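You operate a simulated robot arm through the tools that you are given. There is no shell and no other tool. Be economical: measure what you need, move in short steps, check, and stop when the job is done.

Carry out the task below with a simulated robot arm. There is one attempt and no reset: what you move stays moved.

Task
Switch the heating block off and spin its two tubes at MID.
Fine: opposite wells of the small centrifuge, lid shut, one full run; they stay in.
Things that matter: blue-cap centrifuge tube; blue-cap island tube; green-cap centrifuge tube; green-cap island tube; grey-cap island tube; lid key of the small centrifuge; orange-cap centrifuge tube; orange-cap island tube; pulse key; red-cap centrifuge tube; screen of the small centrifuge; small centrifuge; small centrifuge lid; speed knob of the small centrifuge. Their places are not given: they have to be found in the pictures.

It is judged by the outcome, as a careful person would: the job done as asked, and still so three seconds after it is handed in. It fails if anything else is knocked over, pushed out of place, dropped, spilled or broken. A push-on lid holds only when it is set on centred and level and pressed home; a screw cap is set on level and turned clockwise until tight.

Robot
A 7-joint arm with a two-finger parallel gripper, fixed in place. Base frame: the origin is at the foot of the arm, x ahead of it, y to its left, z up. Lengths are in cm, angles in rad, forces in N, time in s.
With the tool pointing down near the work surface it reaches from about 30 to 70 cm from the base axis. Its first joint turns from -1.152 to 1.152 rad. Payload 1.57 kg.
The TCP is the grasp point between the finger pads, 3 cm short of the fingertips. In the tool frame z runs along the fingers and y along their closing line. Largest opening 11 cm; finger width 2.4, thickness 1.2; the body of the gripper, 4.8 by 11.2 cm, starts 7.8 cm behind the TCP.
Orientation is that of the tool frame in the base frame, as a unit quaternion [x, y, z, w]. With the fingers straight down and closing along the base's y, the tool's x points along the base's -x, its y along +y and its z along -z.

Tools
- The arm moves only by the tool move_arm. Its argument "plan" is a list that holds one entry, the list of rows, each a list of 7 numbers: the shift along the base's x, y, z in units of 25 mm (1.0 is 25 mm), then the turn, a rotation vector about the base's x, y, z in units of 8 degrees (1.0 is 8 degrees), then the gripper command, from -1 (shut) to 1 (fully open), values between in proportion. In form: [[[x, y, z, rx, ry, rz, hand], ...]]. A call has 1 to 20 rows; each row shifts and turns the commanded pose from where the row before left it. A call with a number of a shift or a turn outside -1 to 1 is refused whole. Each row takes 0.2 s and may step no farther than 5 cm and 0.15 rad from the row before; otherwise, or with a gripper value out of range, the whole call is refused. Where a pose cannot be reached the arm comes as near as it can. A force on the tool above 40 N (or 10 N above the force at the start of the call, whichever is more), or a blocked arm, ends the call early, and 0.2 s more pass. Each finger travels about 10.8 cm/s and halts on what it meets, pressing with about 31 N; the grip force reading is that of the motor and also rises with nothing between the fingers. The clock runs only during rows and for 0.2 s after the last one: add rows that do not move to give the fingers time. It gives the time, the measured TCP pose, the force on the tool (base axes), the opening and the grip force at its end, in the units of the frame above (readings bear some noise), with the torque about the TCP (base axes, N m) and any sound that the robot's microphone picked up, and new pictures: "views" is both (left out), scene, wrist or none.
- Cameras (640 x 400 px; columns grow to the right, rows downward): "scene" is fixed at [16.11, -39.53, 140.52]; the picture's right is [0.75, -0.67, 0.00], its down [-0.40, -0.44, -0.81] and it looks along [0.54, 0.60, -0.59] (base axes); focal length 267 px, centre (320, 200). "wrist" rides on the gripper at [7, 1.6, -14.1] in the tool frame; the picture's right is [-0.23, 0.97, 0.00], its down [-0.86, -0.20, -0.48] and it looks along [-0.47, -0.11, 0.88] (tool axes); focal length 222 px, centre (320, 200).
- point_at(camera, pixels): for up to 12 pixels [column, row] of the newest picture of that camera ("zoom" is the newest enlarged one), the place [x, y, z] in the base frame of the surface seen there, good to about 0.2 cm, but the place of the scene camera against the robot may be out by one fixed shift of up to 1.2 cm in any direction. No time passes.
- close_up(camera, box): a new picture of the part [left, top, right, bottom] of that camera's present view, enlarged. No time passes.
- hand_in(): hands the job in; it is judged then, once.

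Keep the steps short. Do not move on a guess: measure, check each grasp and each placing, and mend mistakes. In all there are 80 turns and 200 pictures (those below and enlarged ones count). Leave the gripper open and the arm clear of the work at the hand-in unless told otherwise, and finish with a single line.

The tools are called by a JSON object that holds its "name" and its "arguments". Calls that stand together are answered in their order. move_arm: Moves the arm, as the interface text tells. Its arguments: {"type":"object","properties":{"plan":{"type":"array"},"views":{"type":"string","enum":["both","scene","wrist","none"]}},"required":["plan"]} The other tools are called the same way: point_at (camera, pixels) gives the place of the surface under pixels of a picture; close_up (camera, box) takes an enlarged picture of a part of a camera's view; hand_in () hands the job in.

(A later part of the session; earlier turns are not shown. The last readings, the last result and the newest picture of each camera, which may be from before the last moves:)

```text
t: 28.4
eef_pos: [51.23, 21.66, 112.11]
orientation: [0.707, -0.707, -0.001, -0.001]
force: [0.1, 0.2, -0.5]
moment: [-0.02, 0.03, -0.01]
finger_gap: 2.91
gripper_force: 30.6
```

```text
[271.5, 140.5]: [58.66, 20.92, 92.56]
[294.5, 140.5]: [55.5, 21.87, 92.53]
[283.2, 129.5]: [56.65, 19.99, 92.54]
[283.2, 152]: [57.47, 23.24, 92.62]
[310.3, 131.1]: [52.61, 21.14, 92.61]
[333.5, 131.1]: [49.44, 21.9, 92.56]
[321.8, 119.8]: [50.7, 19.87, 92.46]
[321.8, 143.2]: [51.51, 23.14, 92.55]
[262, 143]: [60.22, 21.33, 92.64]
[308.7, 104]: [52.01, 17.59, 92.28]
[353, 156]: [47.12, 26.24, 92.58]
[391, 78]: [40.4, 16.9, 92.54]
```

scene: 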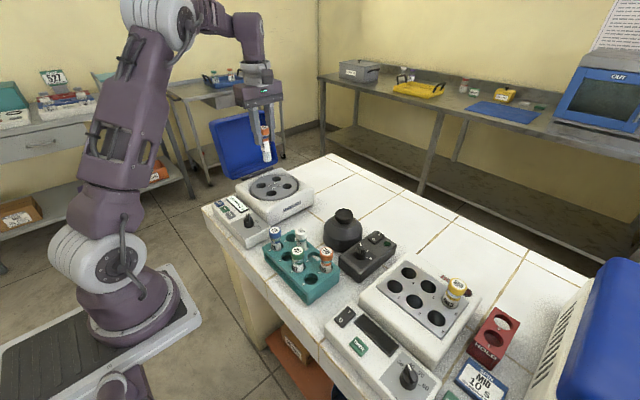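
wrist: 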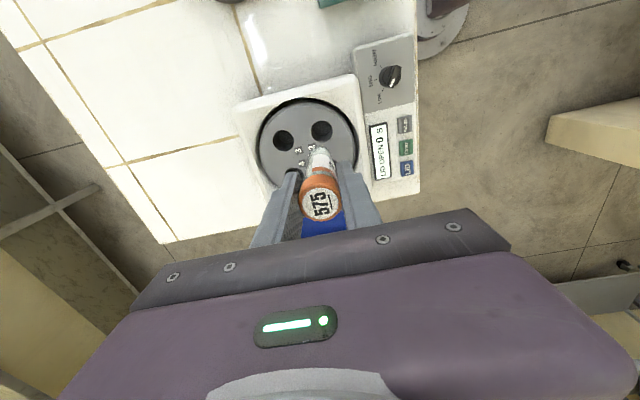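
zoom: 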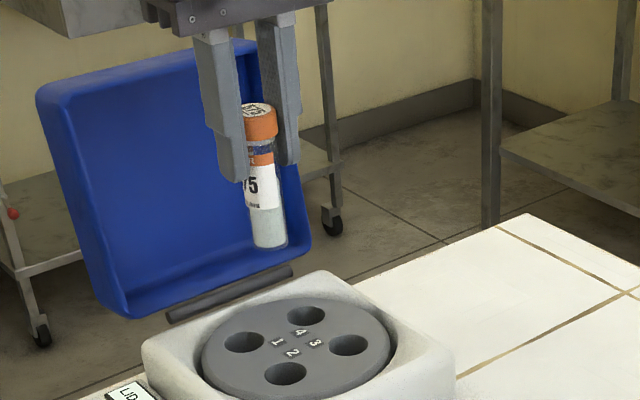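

Rotor wells, at z 92.6: well 2 (51.06, 21.51) and well 3 (57.07, 21.5), so the centre is (54.07, 24.5) and well 4 is at (57.07, 27.5). I'm almost above well 2. I'll align and lower until the tube's foot is just above the rim.

{"name": "move_arm", "arguments": {"plan": [[[-0.07, -0.06, -0.5, 0, 0, 0, -1], [0, 0, -0.9, 0, 0, 0, -1], [0, 0, -0.9, 0, 0, 0, -1], [0, 0, -0.9, 0, 0, 0, -1], [0, 0, -0.9, 0, 0, 0, -1], [0, 0, 0, 0, 0, 0, -1]]], "views": "both"}}

{"name": "close_up", "arguments": {"camera": "scene", "box": [230, 140, 326, 200]}}

{"name": "close_up", "arguments": {"camera": "wrist", "box": [240, 100, 400, 200]}}

```text
t: 29.8
eef_pos: [51.16, 21.51, 102.06]
orientation: [0.707, -0.707, 0.0, -0.002]
force: [0.4, 0.8, -0.2]
moment: [-0.03, 0.03, 0.0]
finger_gap: 2.88
gripper_force: 31.1
```

scene: 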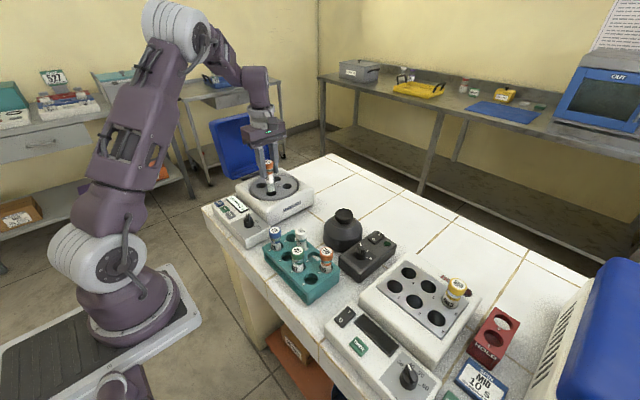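
wrist: 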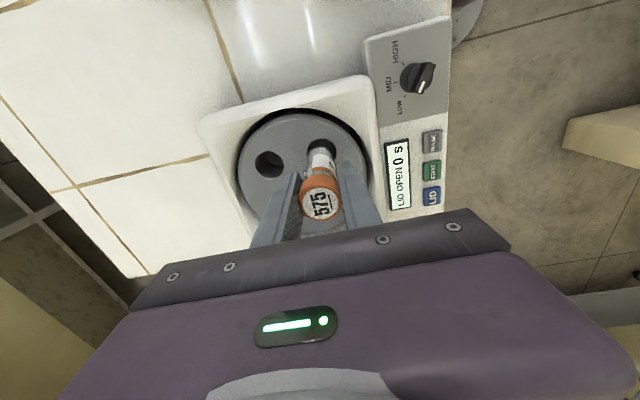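

```text
6.67 times, centred on (278, 170) of scene
```

zoom: 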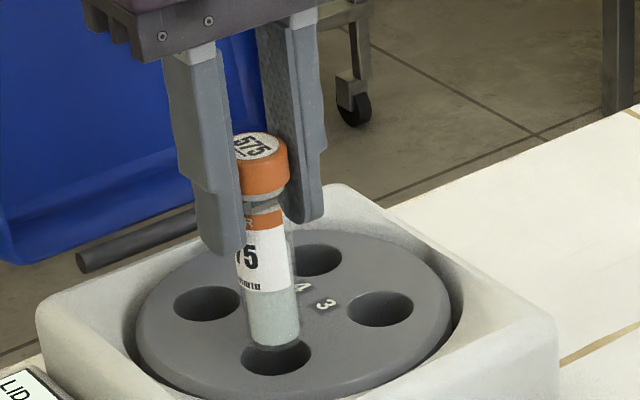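

```text
4.00 times, centred on (320, 150) of wrist
```

zoom: 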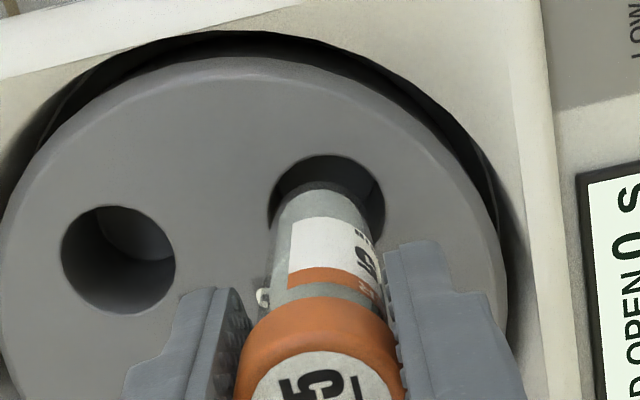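

The tube's foot is over the well. I'll shift slightly to -x and lower 3 cm.

{"name": "move_arm", "arguments": {"plan": [[[-0.03, 0, -0.3, 0, 0, 0, -1], [0, 0, -0.3, 0, 0, 0, -1], [0, 0, -0.3, 0, 0, 0, -1], [0, 0, -0.3, 0, 0, 0, -1], [0, 0, 0, 0, 0, 0, -1]]], "views": "none"}}

{"name": "close_up", "arguments": {"camera": "scene", "box": [230, 140, 326, 200]}}

```text
t: 31.0
eef_pos: [51.08, 21.43, 99.11]
orientation: [-0.707, 0.707, 0.001, 0.002]
force: [-0.2, 0.2, -0.8]
moment: [0.0, 0.0, 0.03]
finger_gap: 2.84
gripper_force: 31.2
```

```text
6.67 times, centred on (278, 170) of scene
```

zoom: 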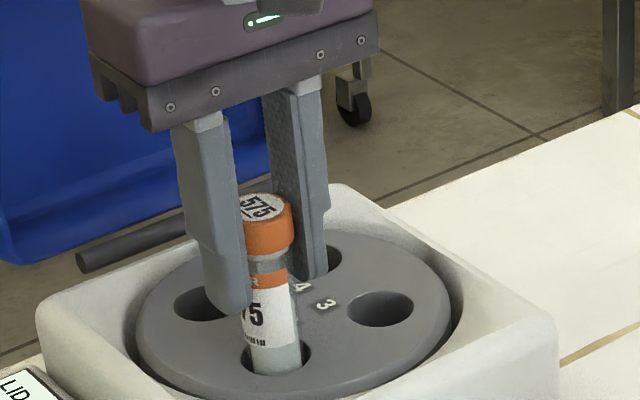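

It's entering the well without force. I'll lower further in small steps.

{"name": "move_arm", "arguments": {"plan": [[[0, 0.02, -0.25, 0, 0, 0, -1], [0, 0, -0.25, 0, 0, 0, -1], [0, 0, -0.2, 0, 0, 0, -1], [0, 0, -0.15, 0, 0, 0, -1], [0, 0, 0, 0, 0, 0, -1]]], "views": "none"}}

{"name": "close_up", "arguments": {"camera": "scene", "box": [230, 140, 326, 200]}}

```text
t: 32.2
eef_pos: [51.0, 21.43, 96.87]
orientation: [-0.706, 0.708, 0.001, 0.002]
force: [0.6, 0.6, -3.0]
moment: [-0.01, -0.01, 0.0]
finger_gap: 2.89
gripper_force: 30.7
```

```text
6.67 times, centred on (278, 170) of scene
```

zoom: 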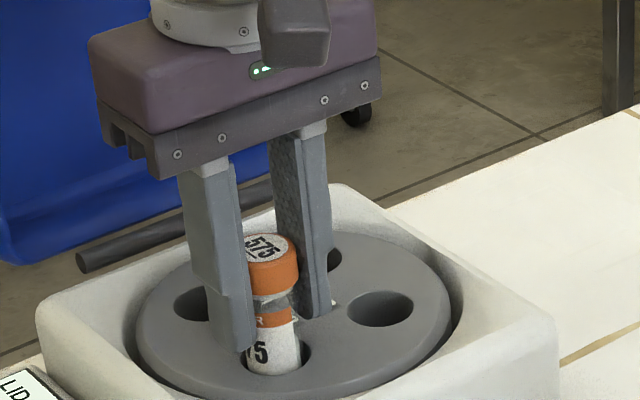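

{"name": "move_arm", "arguments": {"plan": [[[0, 0, -0.1, 0, 0, 0, -1], [0, 0, -0.08, 0, 0, 0, -1], [0, 0, -0.06, 0, 0, 0, -1], [0, 0, 0, 0, 0, 0, -1]]], "views": "none"}}

{"name": "close_up", "arguments": {"camera": "scene", "box": [246, 160, 310, 200]}}

```text
t: 33.2
eef_pos: [51.09, 21.49, 96.41]
orientation: [-0.707, 0.707, 0.0, 0.003]
force: [0.1, 1.1, 32.5]
moment: [0.17, 0.21, -0.02]
finger_gap: 2.88
gripper_force: 31.0
```

```text
10.00 times, centred on (278, 180) of scene
```

zoom: 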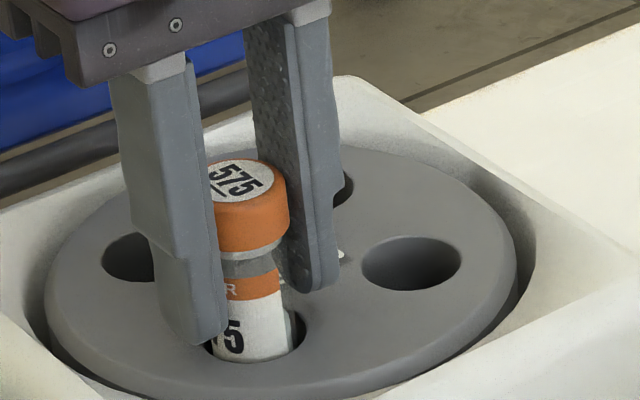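

The tube is seated on the bottom (32 N). I'll ease up slightly, open and rise.

{"name": "move_arm", "arguments": {"plan": [[[0, 0, 0.06, 0, 0, 0, -1], [0, 0, 0, 0, 0, 0, 0], [0, 0, 0, 0, 0, 0, 0], [0, 0, 0.4, 0, 0, 0, 0], [0, 0, 0.8, 0, 0, 0, 0], [0, 0, 1, 0, 0, 0, 0], [0, 0, 1, 0, 0, 0, 0], [0, 0, 1, 0, 0, 0, 0], [0, 0, 1, 0, 0, 0, 0], [0, 0, 1, 0, 0, 0, 0]]], "views": "wrist"}}

{"name": "close_up", "arguments": {"camera": "scene", "box": [230, 150, 310, 200]}}

{"name": "close_up", "arguments": {"camera": "wrist", "box": [340, 10, 460, 85]}}

```text
t: 35.4
eef_pos: [50.99, 21.51, 111.81]
orientation: [0.707, -0.707, -0.001, -0.001]
force: [-0.7, -0.7, 0.4]
moment: [-0.03, 0.02, -0.01]
finger_gap: 5.49
gripper_force: 0.0
```

wrist: 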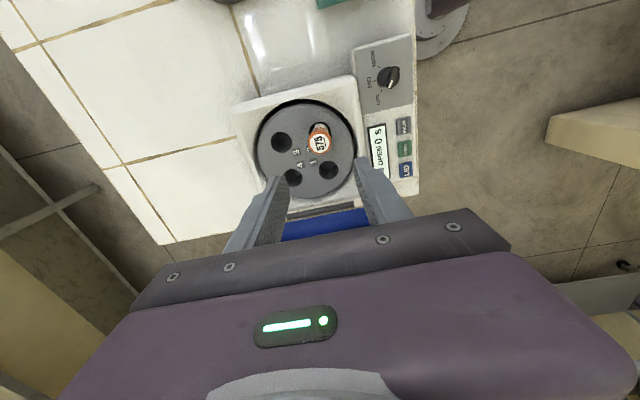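

```text
8.00 times, centred on (270, 175) of scene
```

zoom: 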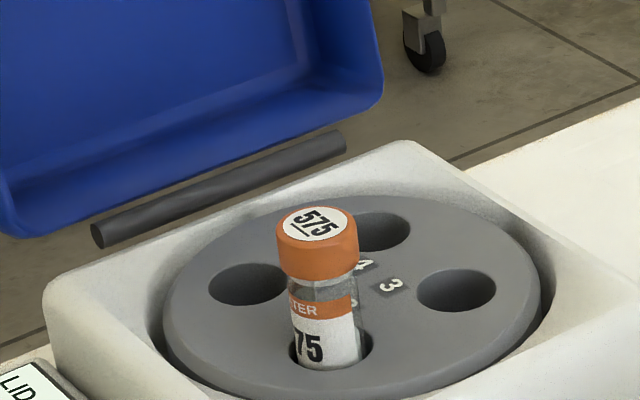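

```text
5.33 times, centred on (400, 48) of wrist
```

zoom: 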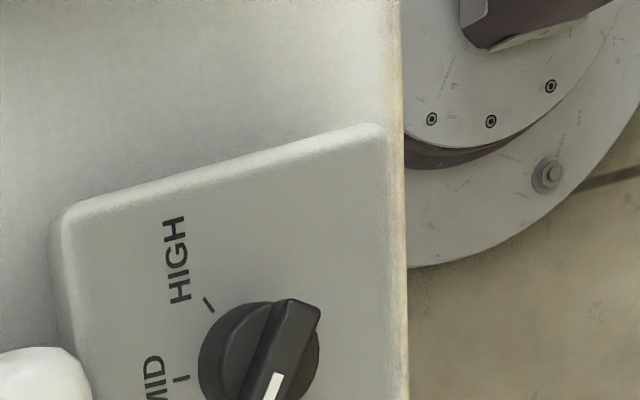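

Tube 575 is seated in well 2. The knob's white mark points toward LOW, so it will need turning. Now I'll fetch 563 at about (56.25, -33.5).

{"name": "move_arm", "arguments": {"plan": [[[0.1, -1, 0, 0, 0, 0, 0.1], [0.1, -1, 0, 0, 0, 0, 0.1], [0.1, -1, 0, 0, 0, 0, 0.1], [0.1, -1, 0, 0, 0, 0, 0.1], [0.1, -1, 0, 0, 0, 0, 0.1], [0.1, -1, 0, 0, 0, 0, 0.1], [0.1, -1, 0, 0, 0, 0, 0.1], [0.1, -1, 0, 0, 0, 0, 0.1], [0.1, -1, 0, 0, 0, 0, 0.1], [0.1, -1, 0, 0, 0, 0, 0.1], [0.1, -1, 0, 0, 0, 0, 0.1], [0.1, -1, 0, 0, 0, 0, 0.1], [0.1, -1, 0, 0, 0, 0, 0.1], [0.1, -1, 0, 0, 0, 0, 0.1], [0.1, -1, 0, 0, 0, 0, 0.1], [0.1, -1, 0, 0, 0, 0, 0.1], [0.1, -1, 0, 0, 0, 0, 0.1], [0.1, -1, 0, 0, 0, 0, 0.1], [0.1, -1, 0, 0, 0, 0, 0.1], [0.1, -1, 0, 0, 0, 0, 0.1]]], "views": "none"}}

{"name": "move_arm", "arguments": {"plan": [[[0.02, -1, -0.5, 0, 0, 0, 0.1], [0.02, -1, -0.9, 0, 0, 0, 0.1], [0, 0, -0.9, 0, 0, 0, 0.1], [0, 0, -0.9, 0, 0, 0, 0.1], [0, 0, 0, 0, 0, 0, 0.1]]], "views": "wrist"}}

{"name": "close_up", "arguments": {"camera": "wrist", "box": [220, 100, 420, 225]}}

```text
t: 39.6
eef_pos: [56.04, -28.54, 112.05]
orientation: [-0.707, 0.707, 0.0, 0.002]
force: [-0.7, 0.7, 0.0]
moment: [0.02, -0.03, -0.02]
finger_gap: 6.05
gripper_force: 0.0
```

```text
t: 40.8
eef_pos: [55.59, -32.69, 104.62]
orientation: [-0.707, 0.708, 0.001, 0.002]
force: [0.2, 0.7, 0.0]
moment: [0.0, 0.03, 0.04]
finger_gap: 6.07
gripper_force: 0.0
out of reach, approached as far as the arm can: row 1, 2
```

wrist: 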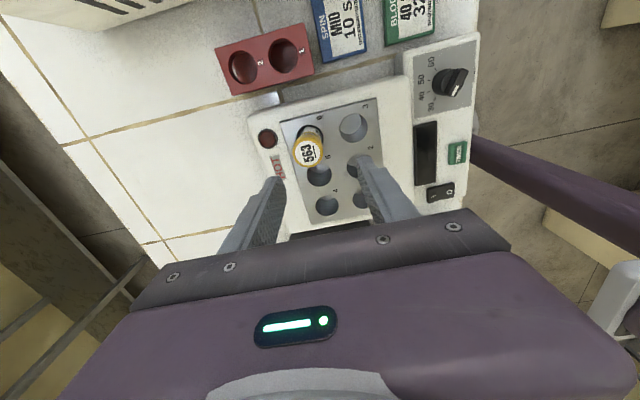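

```text
3.20 times, centred on (320, 162) of wrist
```

zoom: 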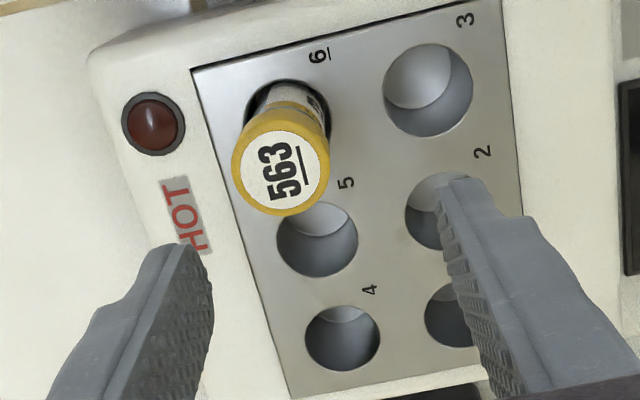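

{"name": "point_at", "arguments": {"camera": "wrist", "pixels": [[308, 154], [294, 152], [322, 152], [308, 166], [308, 142]]}}

{"name": "move_arm", "arguments": {"plan": [[[0, 0, -0.4, 0, 0, 0, 0.1], [0, 0, 0, 0, 0, 0, 0.1], [0, 0, 0, 0, 0, 0, 0.1]]], "views": "none"}}

```text
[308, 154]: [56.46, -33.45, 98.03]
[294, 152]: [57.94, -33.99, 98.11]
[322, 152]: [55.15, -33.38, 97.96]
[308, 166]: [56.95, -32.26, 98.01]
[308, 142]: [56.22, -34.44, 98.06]
```

```text
t: 41.6
eef_pos: [55.72, -32.55, 103.58]
orientation: [0.707, -0.707, 0.0, -0.003]
force: [-0.2, -0.1, -1.1]
moment: [0.0, 0.02, 0.02]
finger_gap: 6.07
gripper_force: 0.1
```

Cap 563 is centred at about (56.5, -33.45). I need about +0.8 in x and -0.85 in y while still above it.

{"name": "move_arm", "arguments": {"plan": [[[0.3, -0.34, 0, 0, 0, 0, 0.1], [0, 0, 0, 0, 0, 0, 0.1]]], "views": "wrist"}}

{"name": "close_up", "arguments": {"camera": "wrist", "box": [220, 100, 420, 225]}}

```text
t: 42.2
eef_pos: [56.39, -33.6, 103.7]
orientation: [-0.707, 0.707, 0.001, 0.001]
force: [0.0, -0.1, 0.3]
moment: [0.01, 0.01, -0.05]
finger_gap: 6.06
gripper_force: 0.1
```

wrist: 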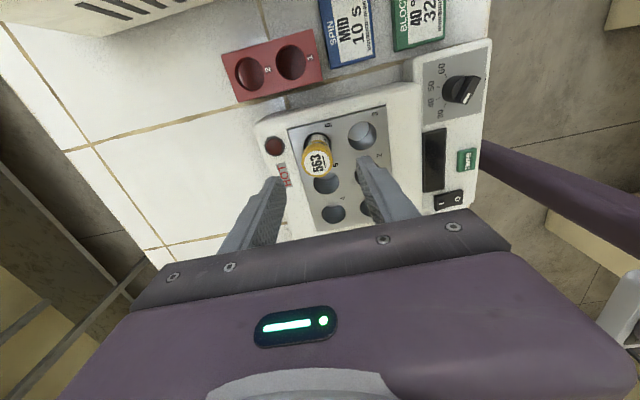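

```text
3.20 times, centred on (320, 162) of wrist
```

zoom: 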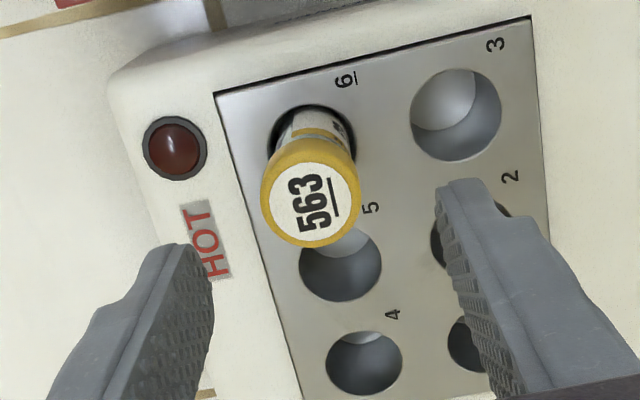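

Aligned. I'll descend, close and lift.

{"name": "move_arm", "arguments": {"plan": [[[0.04, 0.03, -0.92, 0, 0, 0, 0.1], [0, 0, -0.92, 0, 0, 0, 0.1], [0, 0, -0.92, 0, 0, 0, 0.1], [0, 0, 0, 0, 0, 0, 0.1], [0, 0, 0, 0, 0, 0, -1], [0, 0, 0, 0, 0, 0, -1], [0, 0, 0, 0, 0, 0, -1], [0, 0, 0, 0, 0, 0, -1]]], "views": "wrist"}}

{"name": "close_up", "arguments": {"camera": "scene", "box": [380, 230, 508, 310]}}

```text
t: 44.0
eef_pos: [56.39, -33.39, 96.88]
orientation: [-0.707, 0.707, 0.0, 0.001]
force: [-0.1, -0.3, -0.5]
moment: [0.0, 0.02, 0.02]
finger_gap: 2.87
gripper_force: 30.6
```

wrist: 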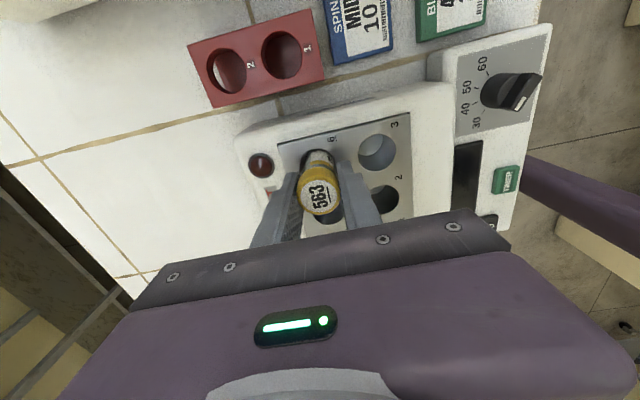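

```text
5.00 times, centred on (444, 270) of scene
```

zoom: 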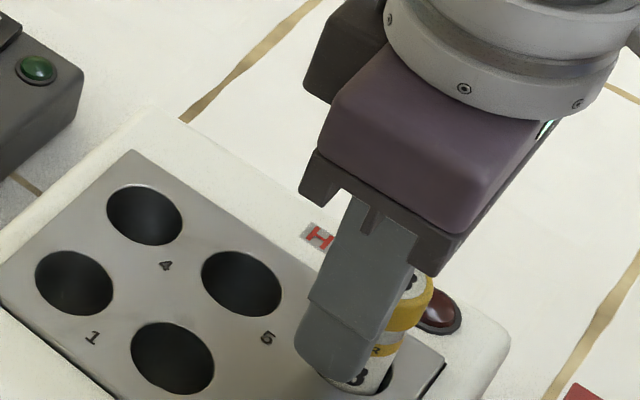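

Held (gap 2.87). I'll lift straight to z≈103, where it's still in reach, then move inward while rising.

{"name": "move_arm", "arguments": {"plan": [[[0, 0, 0.5, 0, 0, 0, -1], [0, 0, 0.7, 0, 0, 0, -1], [0, 0, 0.7, 0, 0, 0, -1], [0, 0, 0.6, 0, 0, 0, -1], [-0.1, 0.6, 0.2, 0, 0, 0, -1], [-0.1, 0.8, 0.6, 0, 0, 0, -1], [-0.1, 0.9, 0.8, 0, 0, 0, -1], [-0.1, 1, 0.8, 0, 0, 0, -1], [0, 1, 0.8, 0, 0, 0, -1], [0, 1, 0.4, 0, 0, 0, -1]]], "views": "scene"}}

```text
t: 46.2
eef_pos: [55.37, -20.08, 111.96]
orientation: [0.708, -0.707, -0.001, -0.002]
force: [-0.4, -0.3, -0.4]
moment: [-0.01, 0.01, 0.01]
finger_gap: 2.89
gripper_force: 30.5
```

scene: 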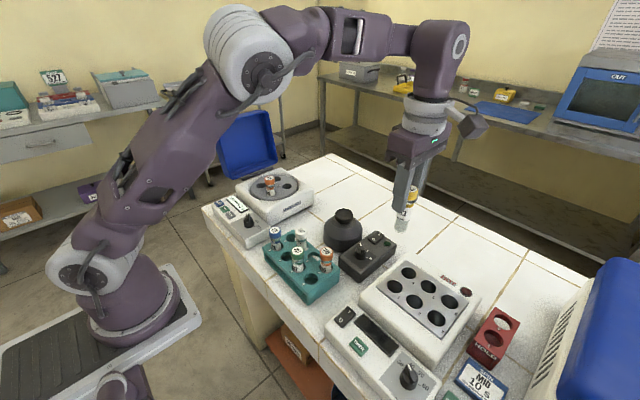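

Clear of the block. I'll carry 563 to the rotor.

{"name": "move_arm", "arguments": {"plan": [[[0.03, 0.97, -0.05, 0, 0, 0, -1], [0.03, 0.97, -0.05, 0, 0, 0, -1], [0.03, 0.97, -0.05, 0, 0, 0, -1], [0.03, 0.97, -0.05, 0, 0, 0, -1], [0.03, 0.97, -0.05, 0, 0, 0, -1], [0.03, 0.97, -0.05, 0, 0, 0, -1], [0.03, 0.97, -0.05, 0, 0, 0, -1], [0.03, 0.97, -0.05, 0, 0, 0, -1], [0.03, 0.97, -0.05, 0, 0, 0, -1], [0.03, 0.97, -0.05, 0, 0, 0, -1], [0.03, 0.97, -0.05, 0, 0, 0, -1], [0.03, 0.97, -0.05, 0, 0, 0, -1], [0.03, 0.97, -0.05, 0, 0, 0, -1], [0.03, 0.97, -0.05, 0, 0, 0, -1], [0.03, 0.97, -0.05, 0, 0, 0, -1], [0.03, 0.97, -0.05, 0, 0, 0, -1], [0.03, 0.97, -0.05, 0, 0, 0, -1], [0.03, 0.97, -0.05, 0, 0, 0, -1], [0.03, 0.9, -0.05, 0, 0, 0, -1]]], "views": "wrist"}}

{"name": "close_up", "arguments": {"camera": "wrist", "box": [240, 70, 400, 170]}}

```text
t: 50.2
eef_pos: [57.13, 25.95, 109.79]
orientation: [-0.706, 0.708, 0.0, 0.001]
force: [0.9, -0.1, -0.2]
moment: [-0.03, 0.0, 0.03]
finger_gap: 2.84
gripper_force: 31.2
```

wrist: 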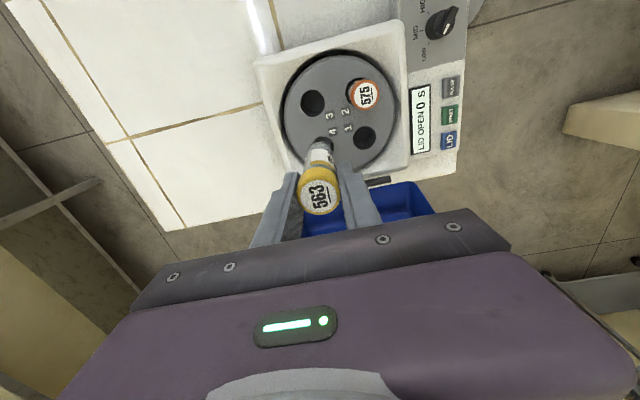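

```text
4.00 times, centred on (320, 120) of wrist
```

zoom: 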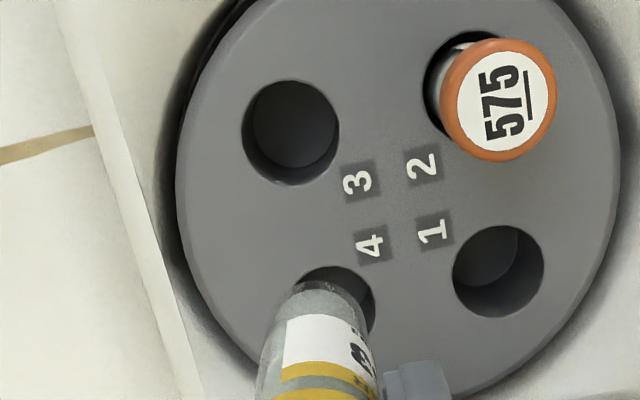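

{"name": "point_at", "arguments": {"camera": "wrist", "pixels": [[299.8, 103.2], [325.4, 103.2], [312.5, 89.8], [312.5, 116.8], [352.3, 137.5], [377, 137.5], [365, 125.8], [365, 150]]}}

```text
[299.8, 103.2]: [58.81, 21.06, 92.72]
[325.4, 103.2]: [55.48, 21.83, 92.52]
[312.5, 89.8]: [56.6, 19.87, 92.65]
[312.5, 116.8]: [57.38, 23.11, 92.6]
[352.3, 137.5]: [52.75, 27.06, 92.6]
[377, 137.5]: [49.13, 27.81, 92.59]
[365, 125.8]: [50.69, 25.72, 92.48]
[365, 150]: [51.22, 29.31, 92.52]
```

Rotor unchanged; well 4 is at (57.0, 27.47). I'll align and lower to just above it.

{"name": "move_arm", "arguments": {"plan": [[[-0.05, 0.6, -0.4, 0, 0, 0, -1], [0, 0, -0.9, 0, 0, 0, -1], [0, 0, -0.9, 0, 0, 0, -1], [0, 0, -0.8, 0, 0, 0, -1], [0, 0, 0, 0, 0, 0, -1]]], "views": "wrist"}}

{"name": "close_up", "arguments": {"camera": "scene", "box": [230, 140, 326, 200]}}

{"name": "close_up", "arguments": {"camera": "wrist", "box": [240, 100, 400, 200]}}

```text
t: 51.4
eef_pos: [56.84, 27.23, 102.23]
orientation: [-0.706, 0.708, 0.001, 0.002]
force: [-0.5, -0.2, -0.3]
moment: [-0.03, 0.01, -0.01]
finger_gap: 2.84
gripper_force: 31.5
```

wrist: 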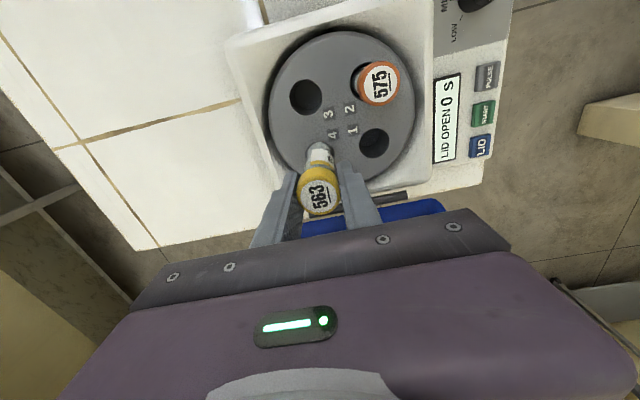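

```text
6.67 times, centred on (278, 170) of scene
```

zoom: 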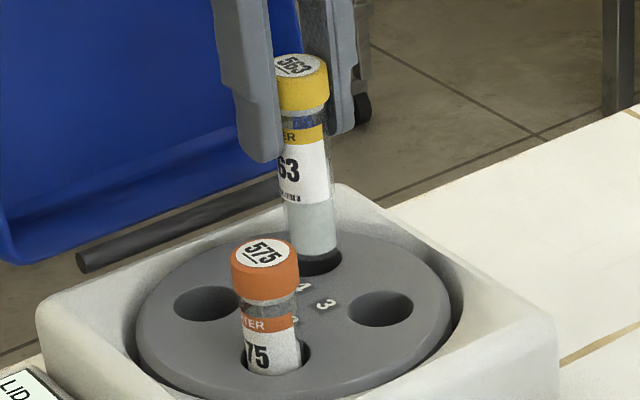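

```text
4.00 times, centred on (320, 150) of wrist
```

zoom: 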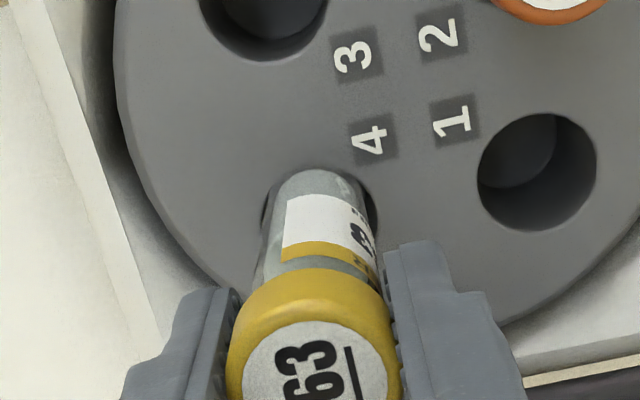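

The tube sits slightly toward -y. I'll correct by +0.24 in y and +0.1 in x, then lower.

{"name": "move_arm", "arguments": {"plan": [[[0.04, 0.09, 0, 0, 0, 0, -1], [0, 0, 0, 0, 0, 0, -1]]], "views": "none"}}

{"name": "close_up", "arguments": {"camera": "wrist", "box": [240, 100, 400, 200]}}

```text
t: 52.0
eef_pos: [57.04, 27.37, 102.19]
orientation: [-0.707, 0.707, 0.0, 0.001]
force: [0.2, -0.3, 0.1]
moment: [0.01, 0.0, -0.01]
finger_gap: 2.87
gripper_force: 30.8
```

```text
4.00 times, centred on (320, 150) of wrist
```

zoom: 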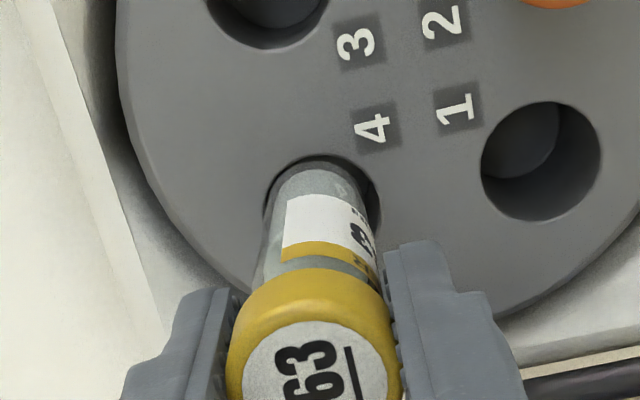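

{"name": "point_at", "arguments": {"camera": "zoom", "pixels": [[318, 152], [262, 200], [384, 205], [315, 175], [315, 200], [290, 190], [350, 190], [330, 165]]}}

{"name": "close_up", "arguments": {"camera": "scene", "box": [246, 150, 310, 190]}}

```text
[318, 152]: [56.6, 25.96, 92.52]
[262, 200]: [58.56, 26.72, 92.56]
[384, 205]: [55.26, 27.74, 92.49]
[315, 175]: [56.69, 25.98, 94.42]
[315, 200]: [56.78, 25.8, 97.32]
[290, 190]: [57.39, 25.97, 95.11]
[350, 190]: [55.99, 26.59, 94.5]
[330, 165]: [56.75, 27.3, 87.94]
```

```text
10.00 times, centred on (278, 170) of scene
```

zoom: 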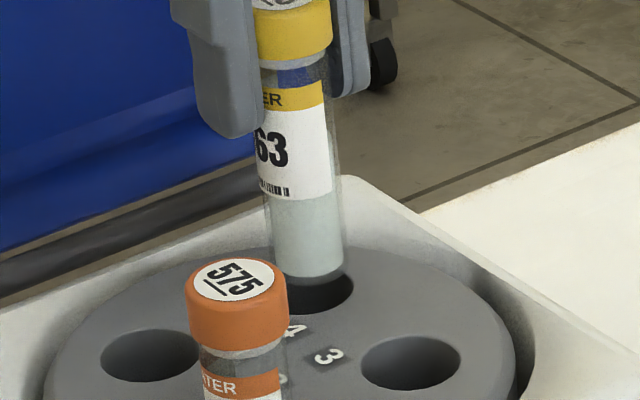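

The tube's front face is at y≈25.9 and the rim centre at about y 27.5. I'll shift another 0.15 cm in +y and lower gently.

{"name": "move_arm", "arguments": {"plan": [[[0, 0.07, -0.3, 0, 0, 0, -1], [0, 0, -0.3, 0, 0, 0, -1], [0, 0, -0.25, 0, 0, 0, -1], [0, 0, 0, 0, 0, 0, -1]]], "views": "none"}}

{"name": "close_up", "arguments": {"camera": "scene", "box": [246, 150, 310, 190]}}

{"name": "close_up", "arguments": {"camera": "wrist", "box": [240, 100, 400, 200]}}

```text
t: 53.0
eef_pos: [57.0, 27.64, 100.15]
orientation: [0.707, -0.707, -0.001, -0.002]
force: [0.9, 0.7, -0.4]
moment: [-0.02, -0.02, 0.0]
finger_gap: 2.88
gripper_force: 31.2
```

```text
10.00 times, centred on (278, 170) of scene
```

zoom: 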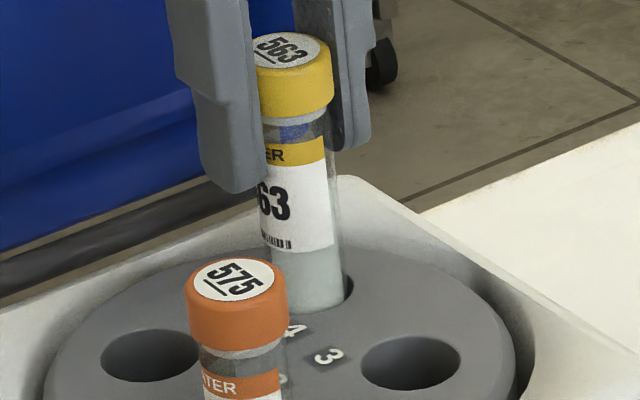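

```text
4.00 times, centred on (320, 150) of wrist
```

zoom: 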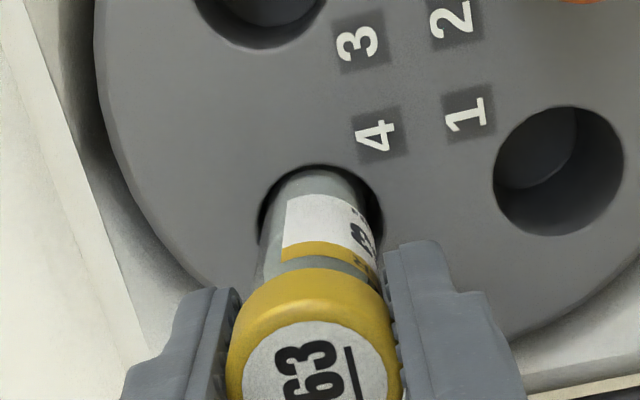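

It has entered the well with no force. Continuing down.

{"name": "move_arm", "arguments": {"plan": [[[0, 0, -0.3, 0, 0, 0, -1], [0, 0, -0.3, 0, 0, 0, -1], [0, 0, -0.3, 0, 0, 0, -1], [0, 0, -0.25, 0, 0, 0, -1], [0, 0, -0.2, 0, 0, 0, -1], [0, 0, -0.08, 0, 0, 0, -1], [0, 0, 0, 0, 0, 0, -1]]], "views": "none"}}

{"name": "close_up", "arguments": {"camera": "scene", "box": [246, 150, 310, 190]}}

```text
t: 54.6
eef_pos: [57.02, 27.67, 96.77]
orientation: [-0.706, 0.708, 0.0, 0.003]
force: [-2.7, -0.2, 21.7]
moment: [-0.15, 0.33, -0.02]
finger_gap: 2.88
gripper_force: 30.9
```

```text
10.00 times, centred on (278, 170) of scene
```

zoom: 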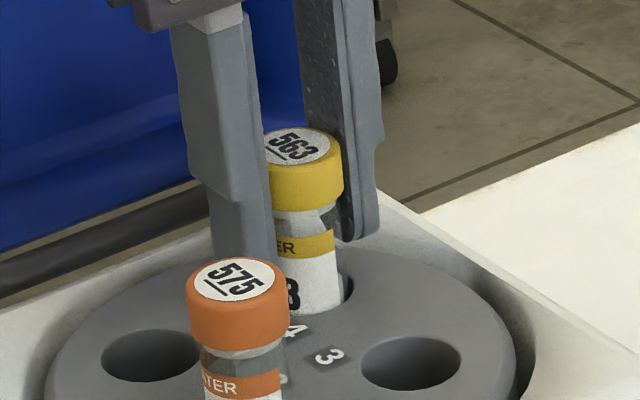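

There's 21.7 N of contact at about the same depth as the first tube, so it's seated. I'll open and rise.

{"name": "move_arm", "arguments": {"plan": [[[0, 0, 0.04, 0, 0, 0, -1], [0, 0, 0, 0, 0, 0, 0], [0, 0, 0, 0, 0, 0, 0], [0, 0, 0.4, 0, 0, 0, 0], [0, 0, 0.8, 0, 0, 0, 0], [0, 0, 1, 0, 0, 0, 0], [0, 0, 1, 0, 0, 0, 0], [0, -0.5, 1, 0, 0, 0, 0], [-0.5, -1, 0.5, 0, 0, 0, 0], [-1, -1, 0.4, 0, 0, 0, 0], [-1, -1, 0, 0, 0, 0, 0], [-1, -1, 0, 0, 0, 0, 0], [-0.8, -0.8, 0, 0, 0, 0, 0], [-0.8, 0, 0, 0, 0, 0, 0]]], "views": "both"}}

{"name": "close_up", "arguments": {"camera": "scene", "box": [230, 150, 310, 200]}}

{"name": "close_up", "arguments": {"camera": "wrist", "box": [240, 80, 400, 180]}}

```text
t: 57.6
eef_pos: [44.44, 14.4, 109.44]
orientation: [-0.707, 0.707, 0.001, 0.003]
force: [-0.2, 0.0, 0.6]
moment: [-0.02, 0.01, 0.02]
finger_gap: 5.53
gripper_force: 0.1
```

scene: 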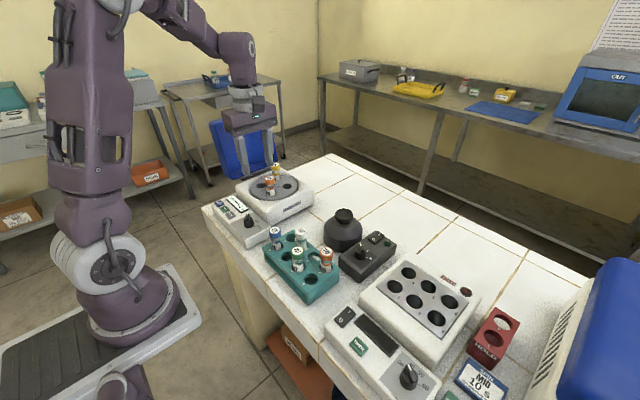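
wrist: 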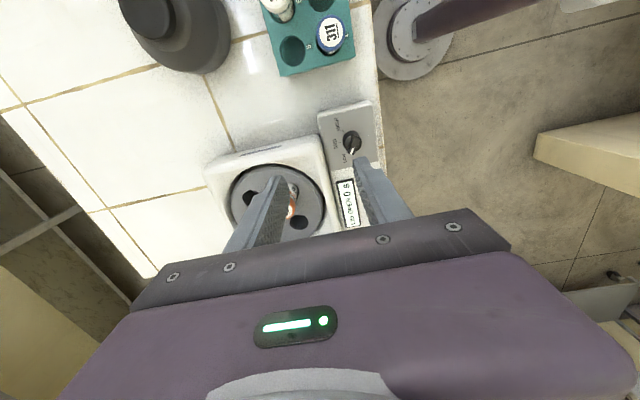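

```text
8.00 times, centred on (270, 175) of scene
```

zoom: 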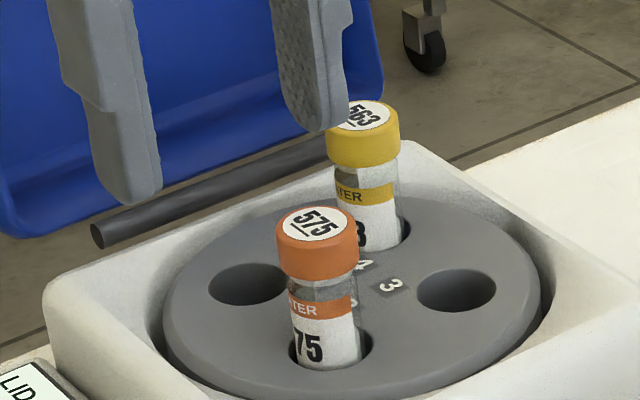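

```text
4.00 times, centred on (320, 130) of wrist
```

zoom: 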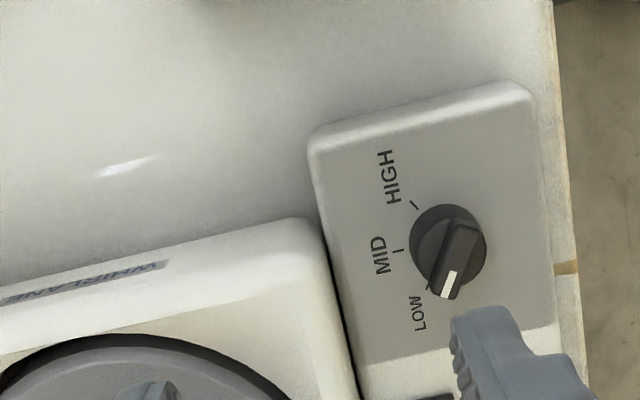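

Both tubes are seated in opposite wells 2 and 4. Next is the knob, whose bar points to LOW. I'll measure the knob and the tick marks.

{"name": "point_at", "arguments": {"camera": "zoom", "pixels": [[415, 206], [397, 250], [427, 288], [448, 285], [468, 228], [410, 250], [486, 250], [450, 205], [457, 260], [380, 255], [388, 175], [419, 313]]}}

```text
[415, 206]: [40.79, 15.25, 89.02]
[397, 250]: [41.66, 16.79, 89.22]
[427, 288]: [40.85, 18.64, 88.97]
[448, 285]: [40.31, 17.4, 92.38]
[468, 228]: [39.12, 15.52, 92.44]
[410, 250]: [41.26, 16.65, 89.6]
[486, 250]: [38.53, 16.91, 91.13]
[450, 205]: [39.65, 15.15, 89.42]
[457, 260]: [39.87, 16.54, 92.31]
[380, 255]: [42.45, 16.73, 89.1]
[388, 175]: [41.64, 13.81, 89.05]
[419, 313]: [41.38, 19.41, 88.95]
```

The knob axis is at about (39.6, 16.85). The bar lies at about 55° (LOW) and MID is along +x. I'll turn the gripper -35° so it closes across the bar, and come down above it with a 4 cm opening.

{"name": "move_arm", "arguments": {"plan": [[[-0.6, 0.32, 0, 0, 0, -0.88, -0.27], [-0.66, 0.32, -0.4, 0, 0, -0.88, -0.27], [-0.66, 0.32, -0.8, 0, 0, -0.88, -0.27], [0, 0, -0.9, 0, 0, -0.88, -0.27], [0, 0, -0.9, 0, 0, -0.88, -0.27], [0, 0, -0.9, 0, 0, 0, -0.27], [0, 0, -0.9, 0, 0, 0, -0.27], [0, 0, 0, 0, 0, 0, -0.27]]], "views": "wrist"}}

{"name": "close_up", "arguments": {"camera": "wrist", "box": [240, 100, 400, 200]}}

{"name": "close_up", "arguments": {"camera": "scene", "box": [210, 190, 290, 240]}}

```text
t: 59.4
eef_pos: [39.43, 16.84, 97.29]
orientation: [-0.46, 0.888, 0.0, 0.002]
force: [-0.7, 0.5, 0.7]
moment: [0.01, 0.01, 0.01]
finger_gap: 4.01
gripper_force: 0.1
```

wrist: 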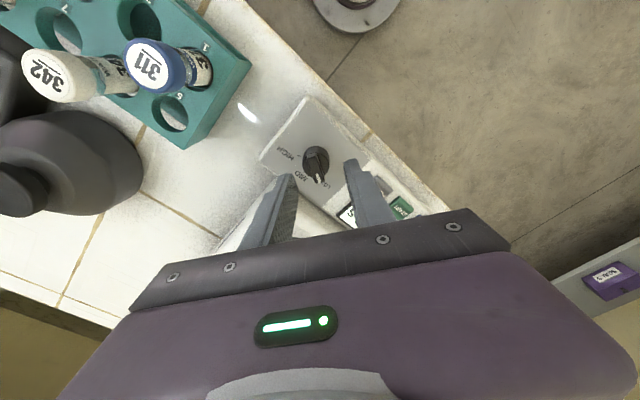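

```text
4.00 times, centred on (320, 150) of wrist
```

zoom: 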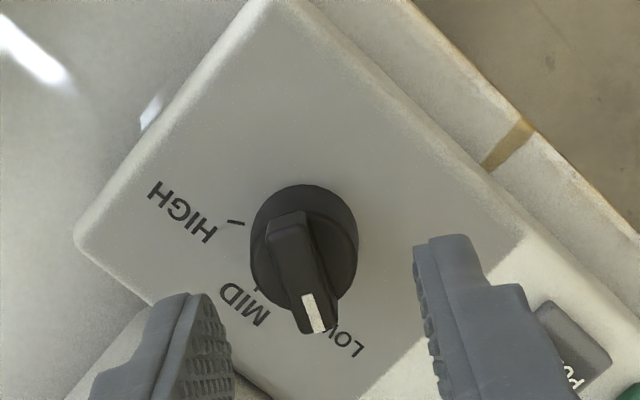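

```text
8.00 times, centred on (250, 215) of scene
```

zoom: 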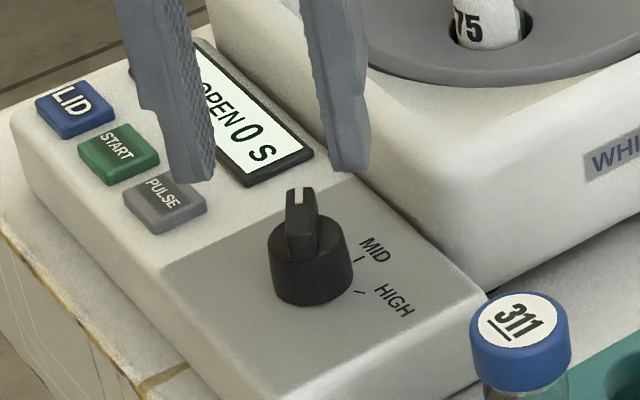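

The bar is parallel to the finger pads. I'll check its centre.

{"name": "point_at", "arguments": {"camera": "wrist", "pixels": [[313, 160], [312, 155], [319, 181], [309, 168], [318, 166], [329, 165], [303, 165], [315, 167]]}}

```text
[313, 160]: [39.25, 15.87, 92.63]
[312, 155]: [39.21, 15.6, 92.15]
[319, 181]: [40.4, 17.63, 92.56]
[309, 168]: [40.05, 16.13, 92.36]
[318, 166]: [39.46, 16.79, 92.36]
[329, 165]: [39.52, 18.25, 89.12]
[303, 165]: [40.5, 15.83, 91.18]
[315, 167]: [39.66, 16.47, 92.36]
```

I'll shift to the bar centre (39.75, 16.68), lower the tips to z≈91.4, and close.

{"name": "move_arm", "arguments": {"plan": [[[0.12, -0.06, -0.4, 0, 0, 0, -0.27], [0, 0, -0.4, 0, 0, 0, -0.27], [0, 0, -0.36, 0, 0, 0, -0.27], [0, 0, 0, 0, 0, 0, -1], [0, 0, 0, 0, 0, 0, -1], [0, 0, 0, 0, 0, 0, -1]]], "views": "wrist"}}

{"name": "close_up", "arguments": {"camera": "wrist", "box": [240, 100, 400, 200]}}

{"name": "close_up", "arguments": {"camera": "scene", "box": [210, 190, 290, 240]}}

```text
t: 60.8
eef_pos: [39.79, 16.72, 94.42]
orientation: [-0.459, 0.888, -0.001, 0.001]
force: [11.9, -13.8, -1.4]
moment: [-0.25, -0.39, -0.02]
finger_gap: 0.98
gripper_force: 28.0
```

wrist: 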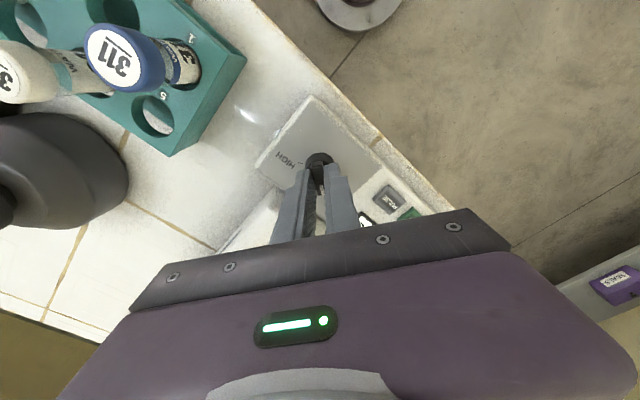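

```text
4.00 times, centred on (320, 150) of wrist
```

zoom: 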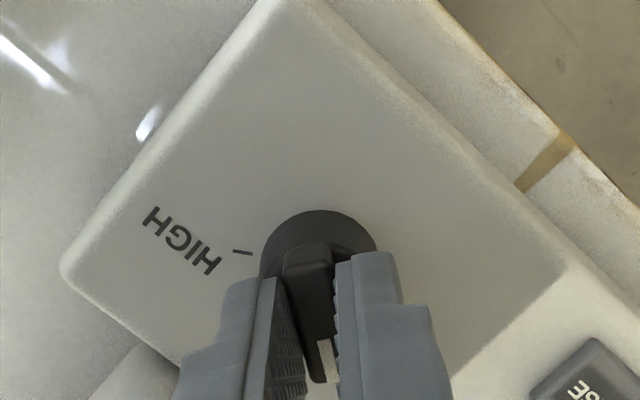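

```text
8.00 times, centred on (250, 215) of scene
```

zoom: 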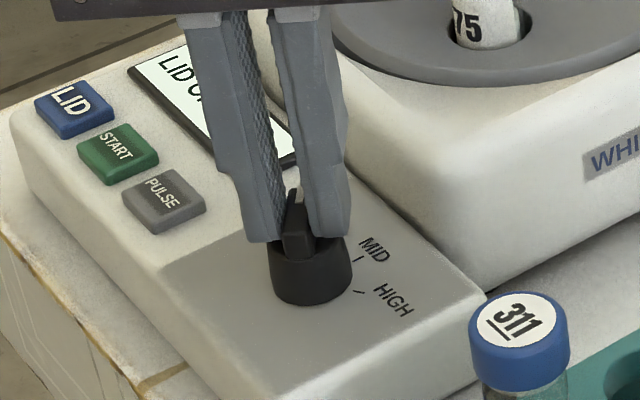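

The bar is gripped (0.98 cm). I'll relieve the side load slightly and turn clockwise by about 50° toward MID.

{"name": "move_arm", "arguments": {"plan": [[[0.04, -0.04, 0, 0, 0, 0, -1], [0, 0, 0, 0, 0, -0.8, -1], [0, 0, 0, 0, 0, -0.8, -1], [0, 0, 0, 0, 0, -0.8, -1], [0, 0, 0, 0, 0, -0.8, -1], [0, 0, 0, 0, 0, -0.8, -1], [0, 0, 0, 0, 0, -0.8, -1], [0, 0, 0, 0, 0, -0.8, -1], [0, 0, 0, 0, 0, -0.7, -1], [0, 0, 0, 0, 0, 0, -1]]], "views": "none"}}

{"name": "close_up", "arguments": {"camera": "scene", "box": [210, 190, 290, 240]}}

```text
t: 63.0
eef_pos: [39.9, 16.64, 94.49]
orientation: [-0.037, 0.999, 0.0, 0.002]
force: [3.0, 16.4, -20.3]
moment: [0.45, -0.53, 0.0]
finger_gap: 1.0
gripper_force: 28.1
```

```text
8.00 times, centred on (250, 215) of scene
```

zoom: 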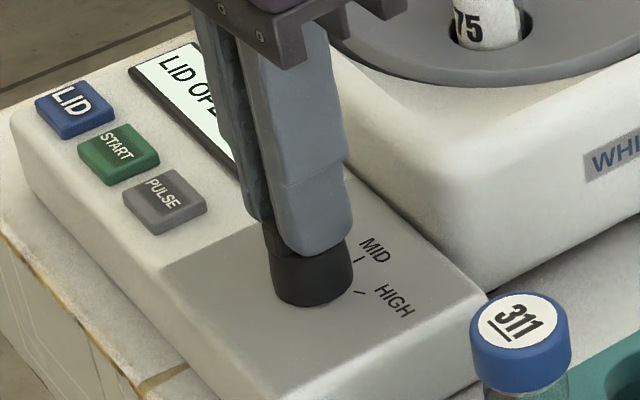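

It's now about 4° short of +x. I'll finish the turn, release, lift and look.

{"name": "move_arm", "arguments": {"plan": [[[0, 0.04, 0, 0, 0, -0.55, -1], [0, 0, 0, 0, 0, 0, -1], [0, 0, 0, 0, 0, 0, -0.4], [0, 0, 0, 0, 0, 0, -0.4], [0, 0, 0.5, 0, 0, 0, -0.4], [0, 0, 1, 0, 0, 0, -0.4], [0, 0, 1, 0, 0, 0, -0.4], [0, 0, 1, 0, 0, 0, -0.4]]], "views": "wrist"}}

{"name": "close_up", "arguments": {"camera": "scene", "box": [210, 190, 290, 240]}}

{"name": "close_up", "arguments": {"camera": "wrist", "box": [240, 100, 400, 200]}}

```text
t: 64.8
eef_pos: [39.86, 16.76, 103.39]
orientation: [0.0, 1.0, -0.001, 0.003]
force: [-0.5, 0.5, 0.1]
moment: [0.03, -0.03, 0.02]
finger_gap: 3.3
gripper_force: 0.1
```

wrist: 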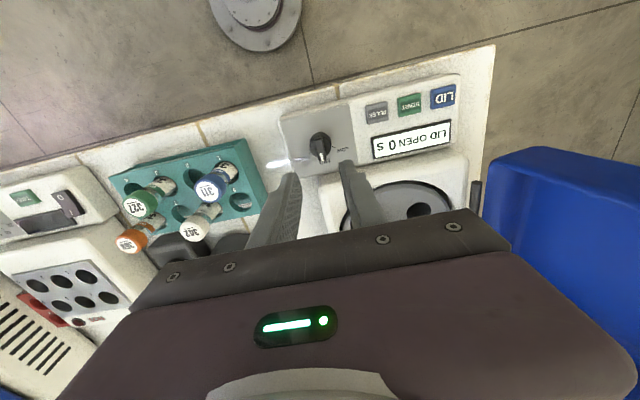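

```text
8.00 times, centred on (250, 215) of scene
```

zoom: 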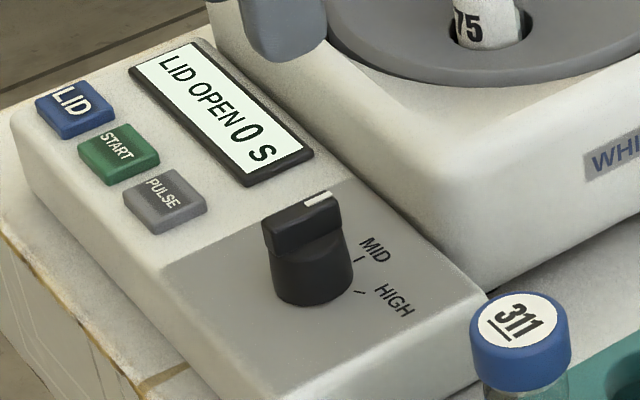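

```text
4.00 times, centred on (320, 150) of wrist
```

zoom: 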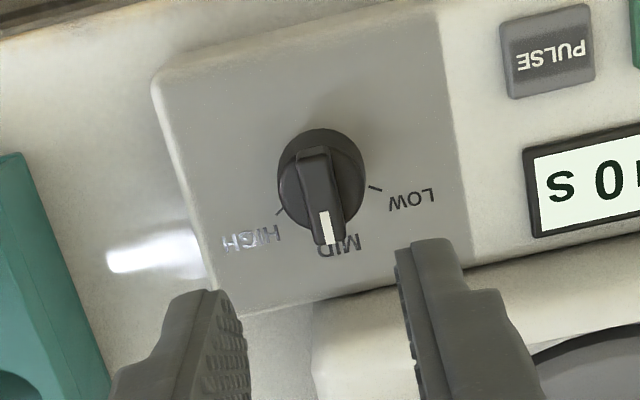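

The pointer is now on MID. Next, the lid: I'll measure its open position.

{"name": "close_up", "arguments": {"camera": "scene", "box": [190, 90, 318, 210]}}

{"name": "point_at", "arguments": {"camera": "wrist", "pixels": [[495, 165], [540, 155], [600, 158], [520, 190], [560, 220], [600, 250], [545, 275], [477, 195], [490, 185], [635, 165], [630, 280]]}}

```text
3.33 times, centred on (254, 150) of scene
```

zoom: 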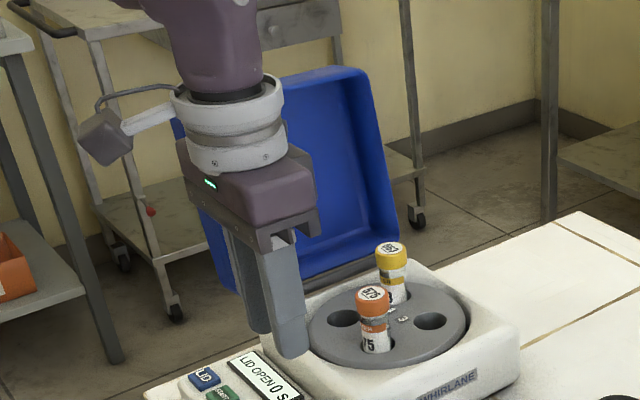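

```text
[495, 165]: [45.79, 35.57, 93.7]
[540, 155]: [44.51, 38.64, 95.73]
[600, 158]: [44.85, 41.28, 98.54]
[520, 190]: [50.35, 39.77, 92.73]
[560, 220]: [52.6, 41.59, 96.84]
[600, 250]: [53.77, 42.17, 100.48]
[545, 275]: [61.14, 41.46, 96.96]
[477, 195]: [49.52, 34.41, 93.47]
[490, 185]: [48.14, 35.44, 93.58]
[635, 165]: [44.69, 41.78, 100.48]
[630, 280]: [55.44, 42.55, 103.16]
```

The open lid leans about 10° past vertical, spanning y≈34–44, x≈44.5–62 and up to z≈110. I'll go around its near side (x<38), closed, to reach behind it and swing it shut.

{"name": "move_arm", "arguments": {"plan": [[[-0.5, 0, 0.8, 0, 0, 1, -1], [-0.6, 0.2, 0.8, 0, 0, 1, -1], [-0.6, 0.6, 0.3, 0, 0, 1, -1], [0, 1, 0, 0, 0, 1, -1], [0, 1, 0, 0, 0, 1, -1], [0, 1, 0, 0, 0, 1, -1], [0, 1, 0, 0, 0, 1, -1], [0, 1, 0, 0, 0, 1, -1], [0, 1, 0, 0, 0, 1, -1], [0, 1, 0, 0, 0, 1, -1], [0, 1, 0, 0, 0, 1, -1], [0, 1, 0, 0, 0, 0.25, -1], [0, 1, 0, 0, 0, 0, -1], [0, 1, 0, 0, 0, 0, -1], [0, 0.3, 0, 0, 0, 0, -1]]], "views": "both"}}

```text
t: 68.0
eef_pos: [35.58, 46.92, 108.08]
orientation: [0.707, -0.707, 0.0, -0.002]
force: [-0.9, 0.1, 0.3]
moment: [-0.01, -0.02, -0.03]
finger_gap: 0.01
gripper_force: 21.7
```

scene: 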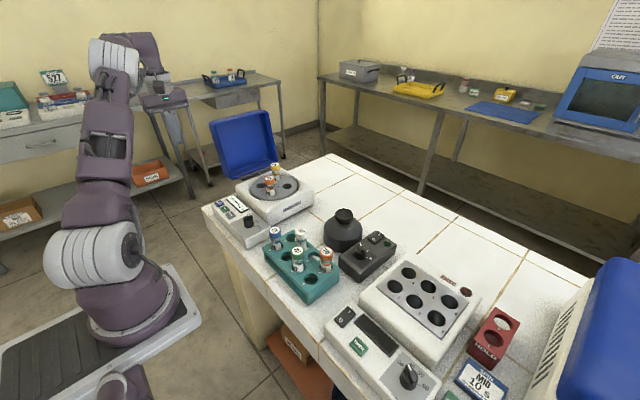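
wrist: 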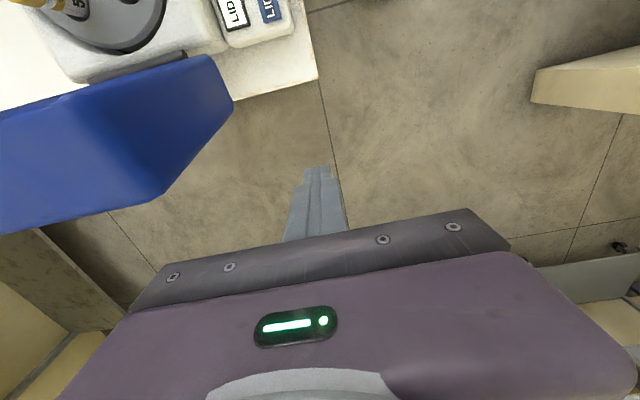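

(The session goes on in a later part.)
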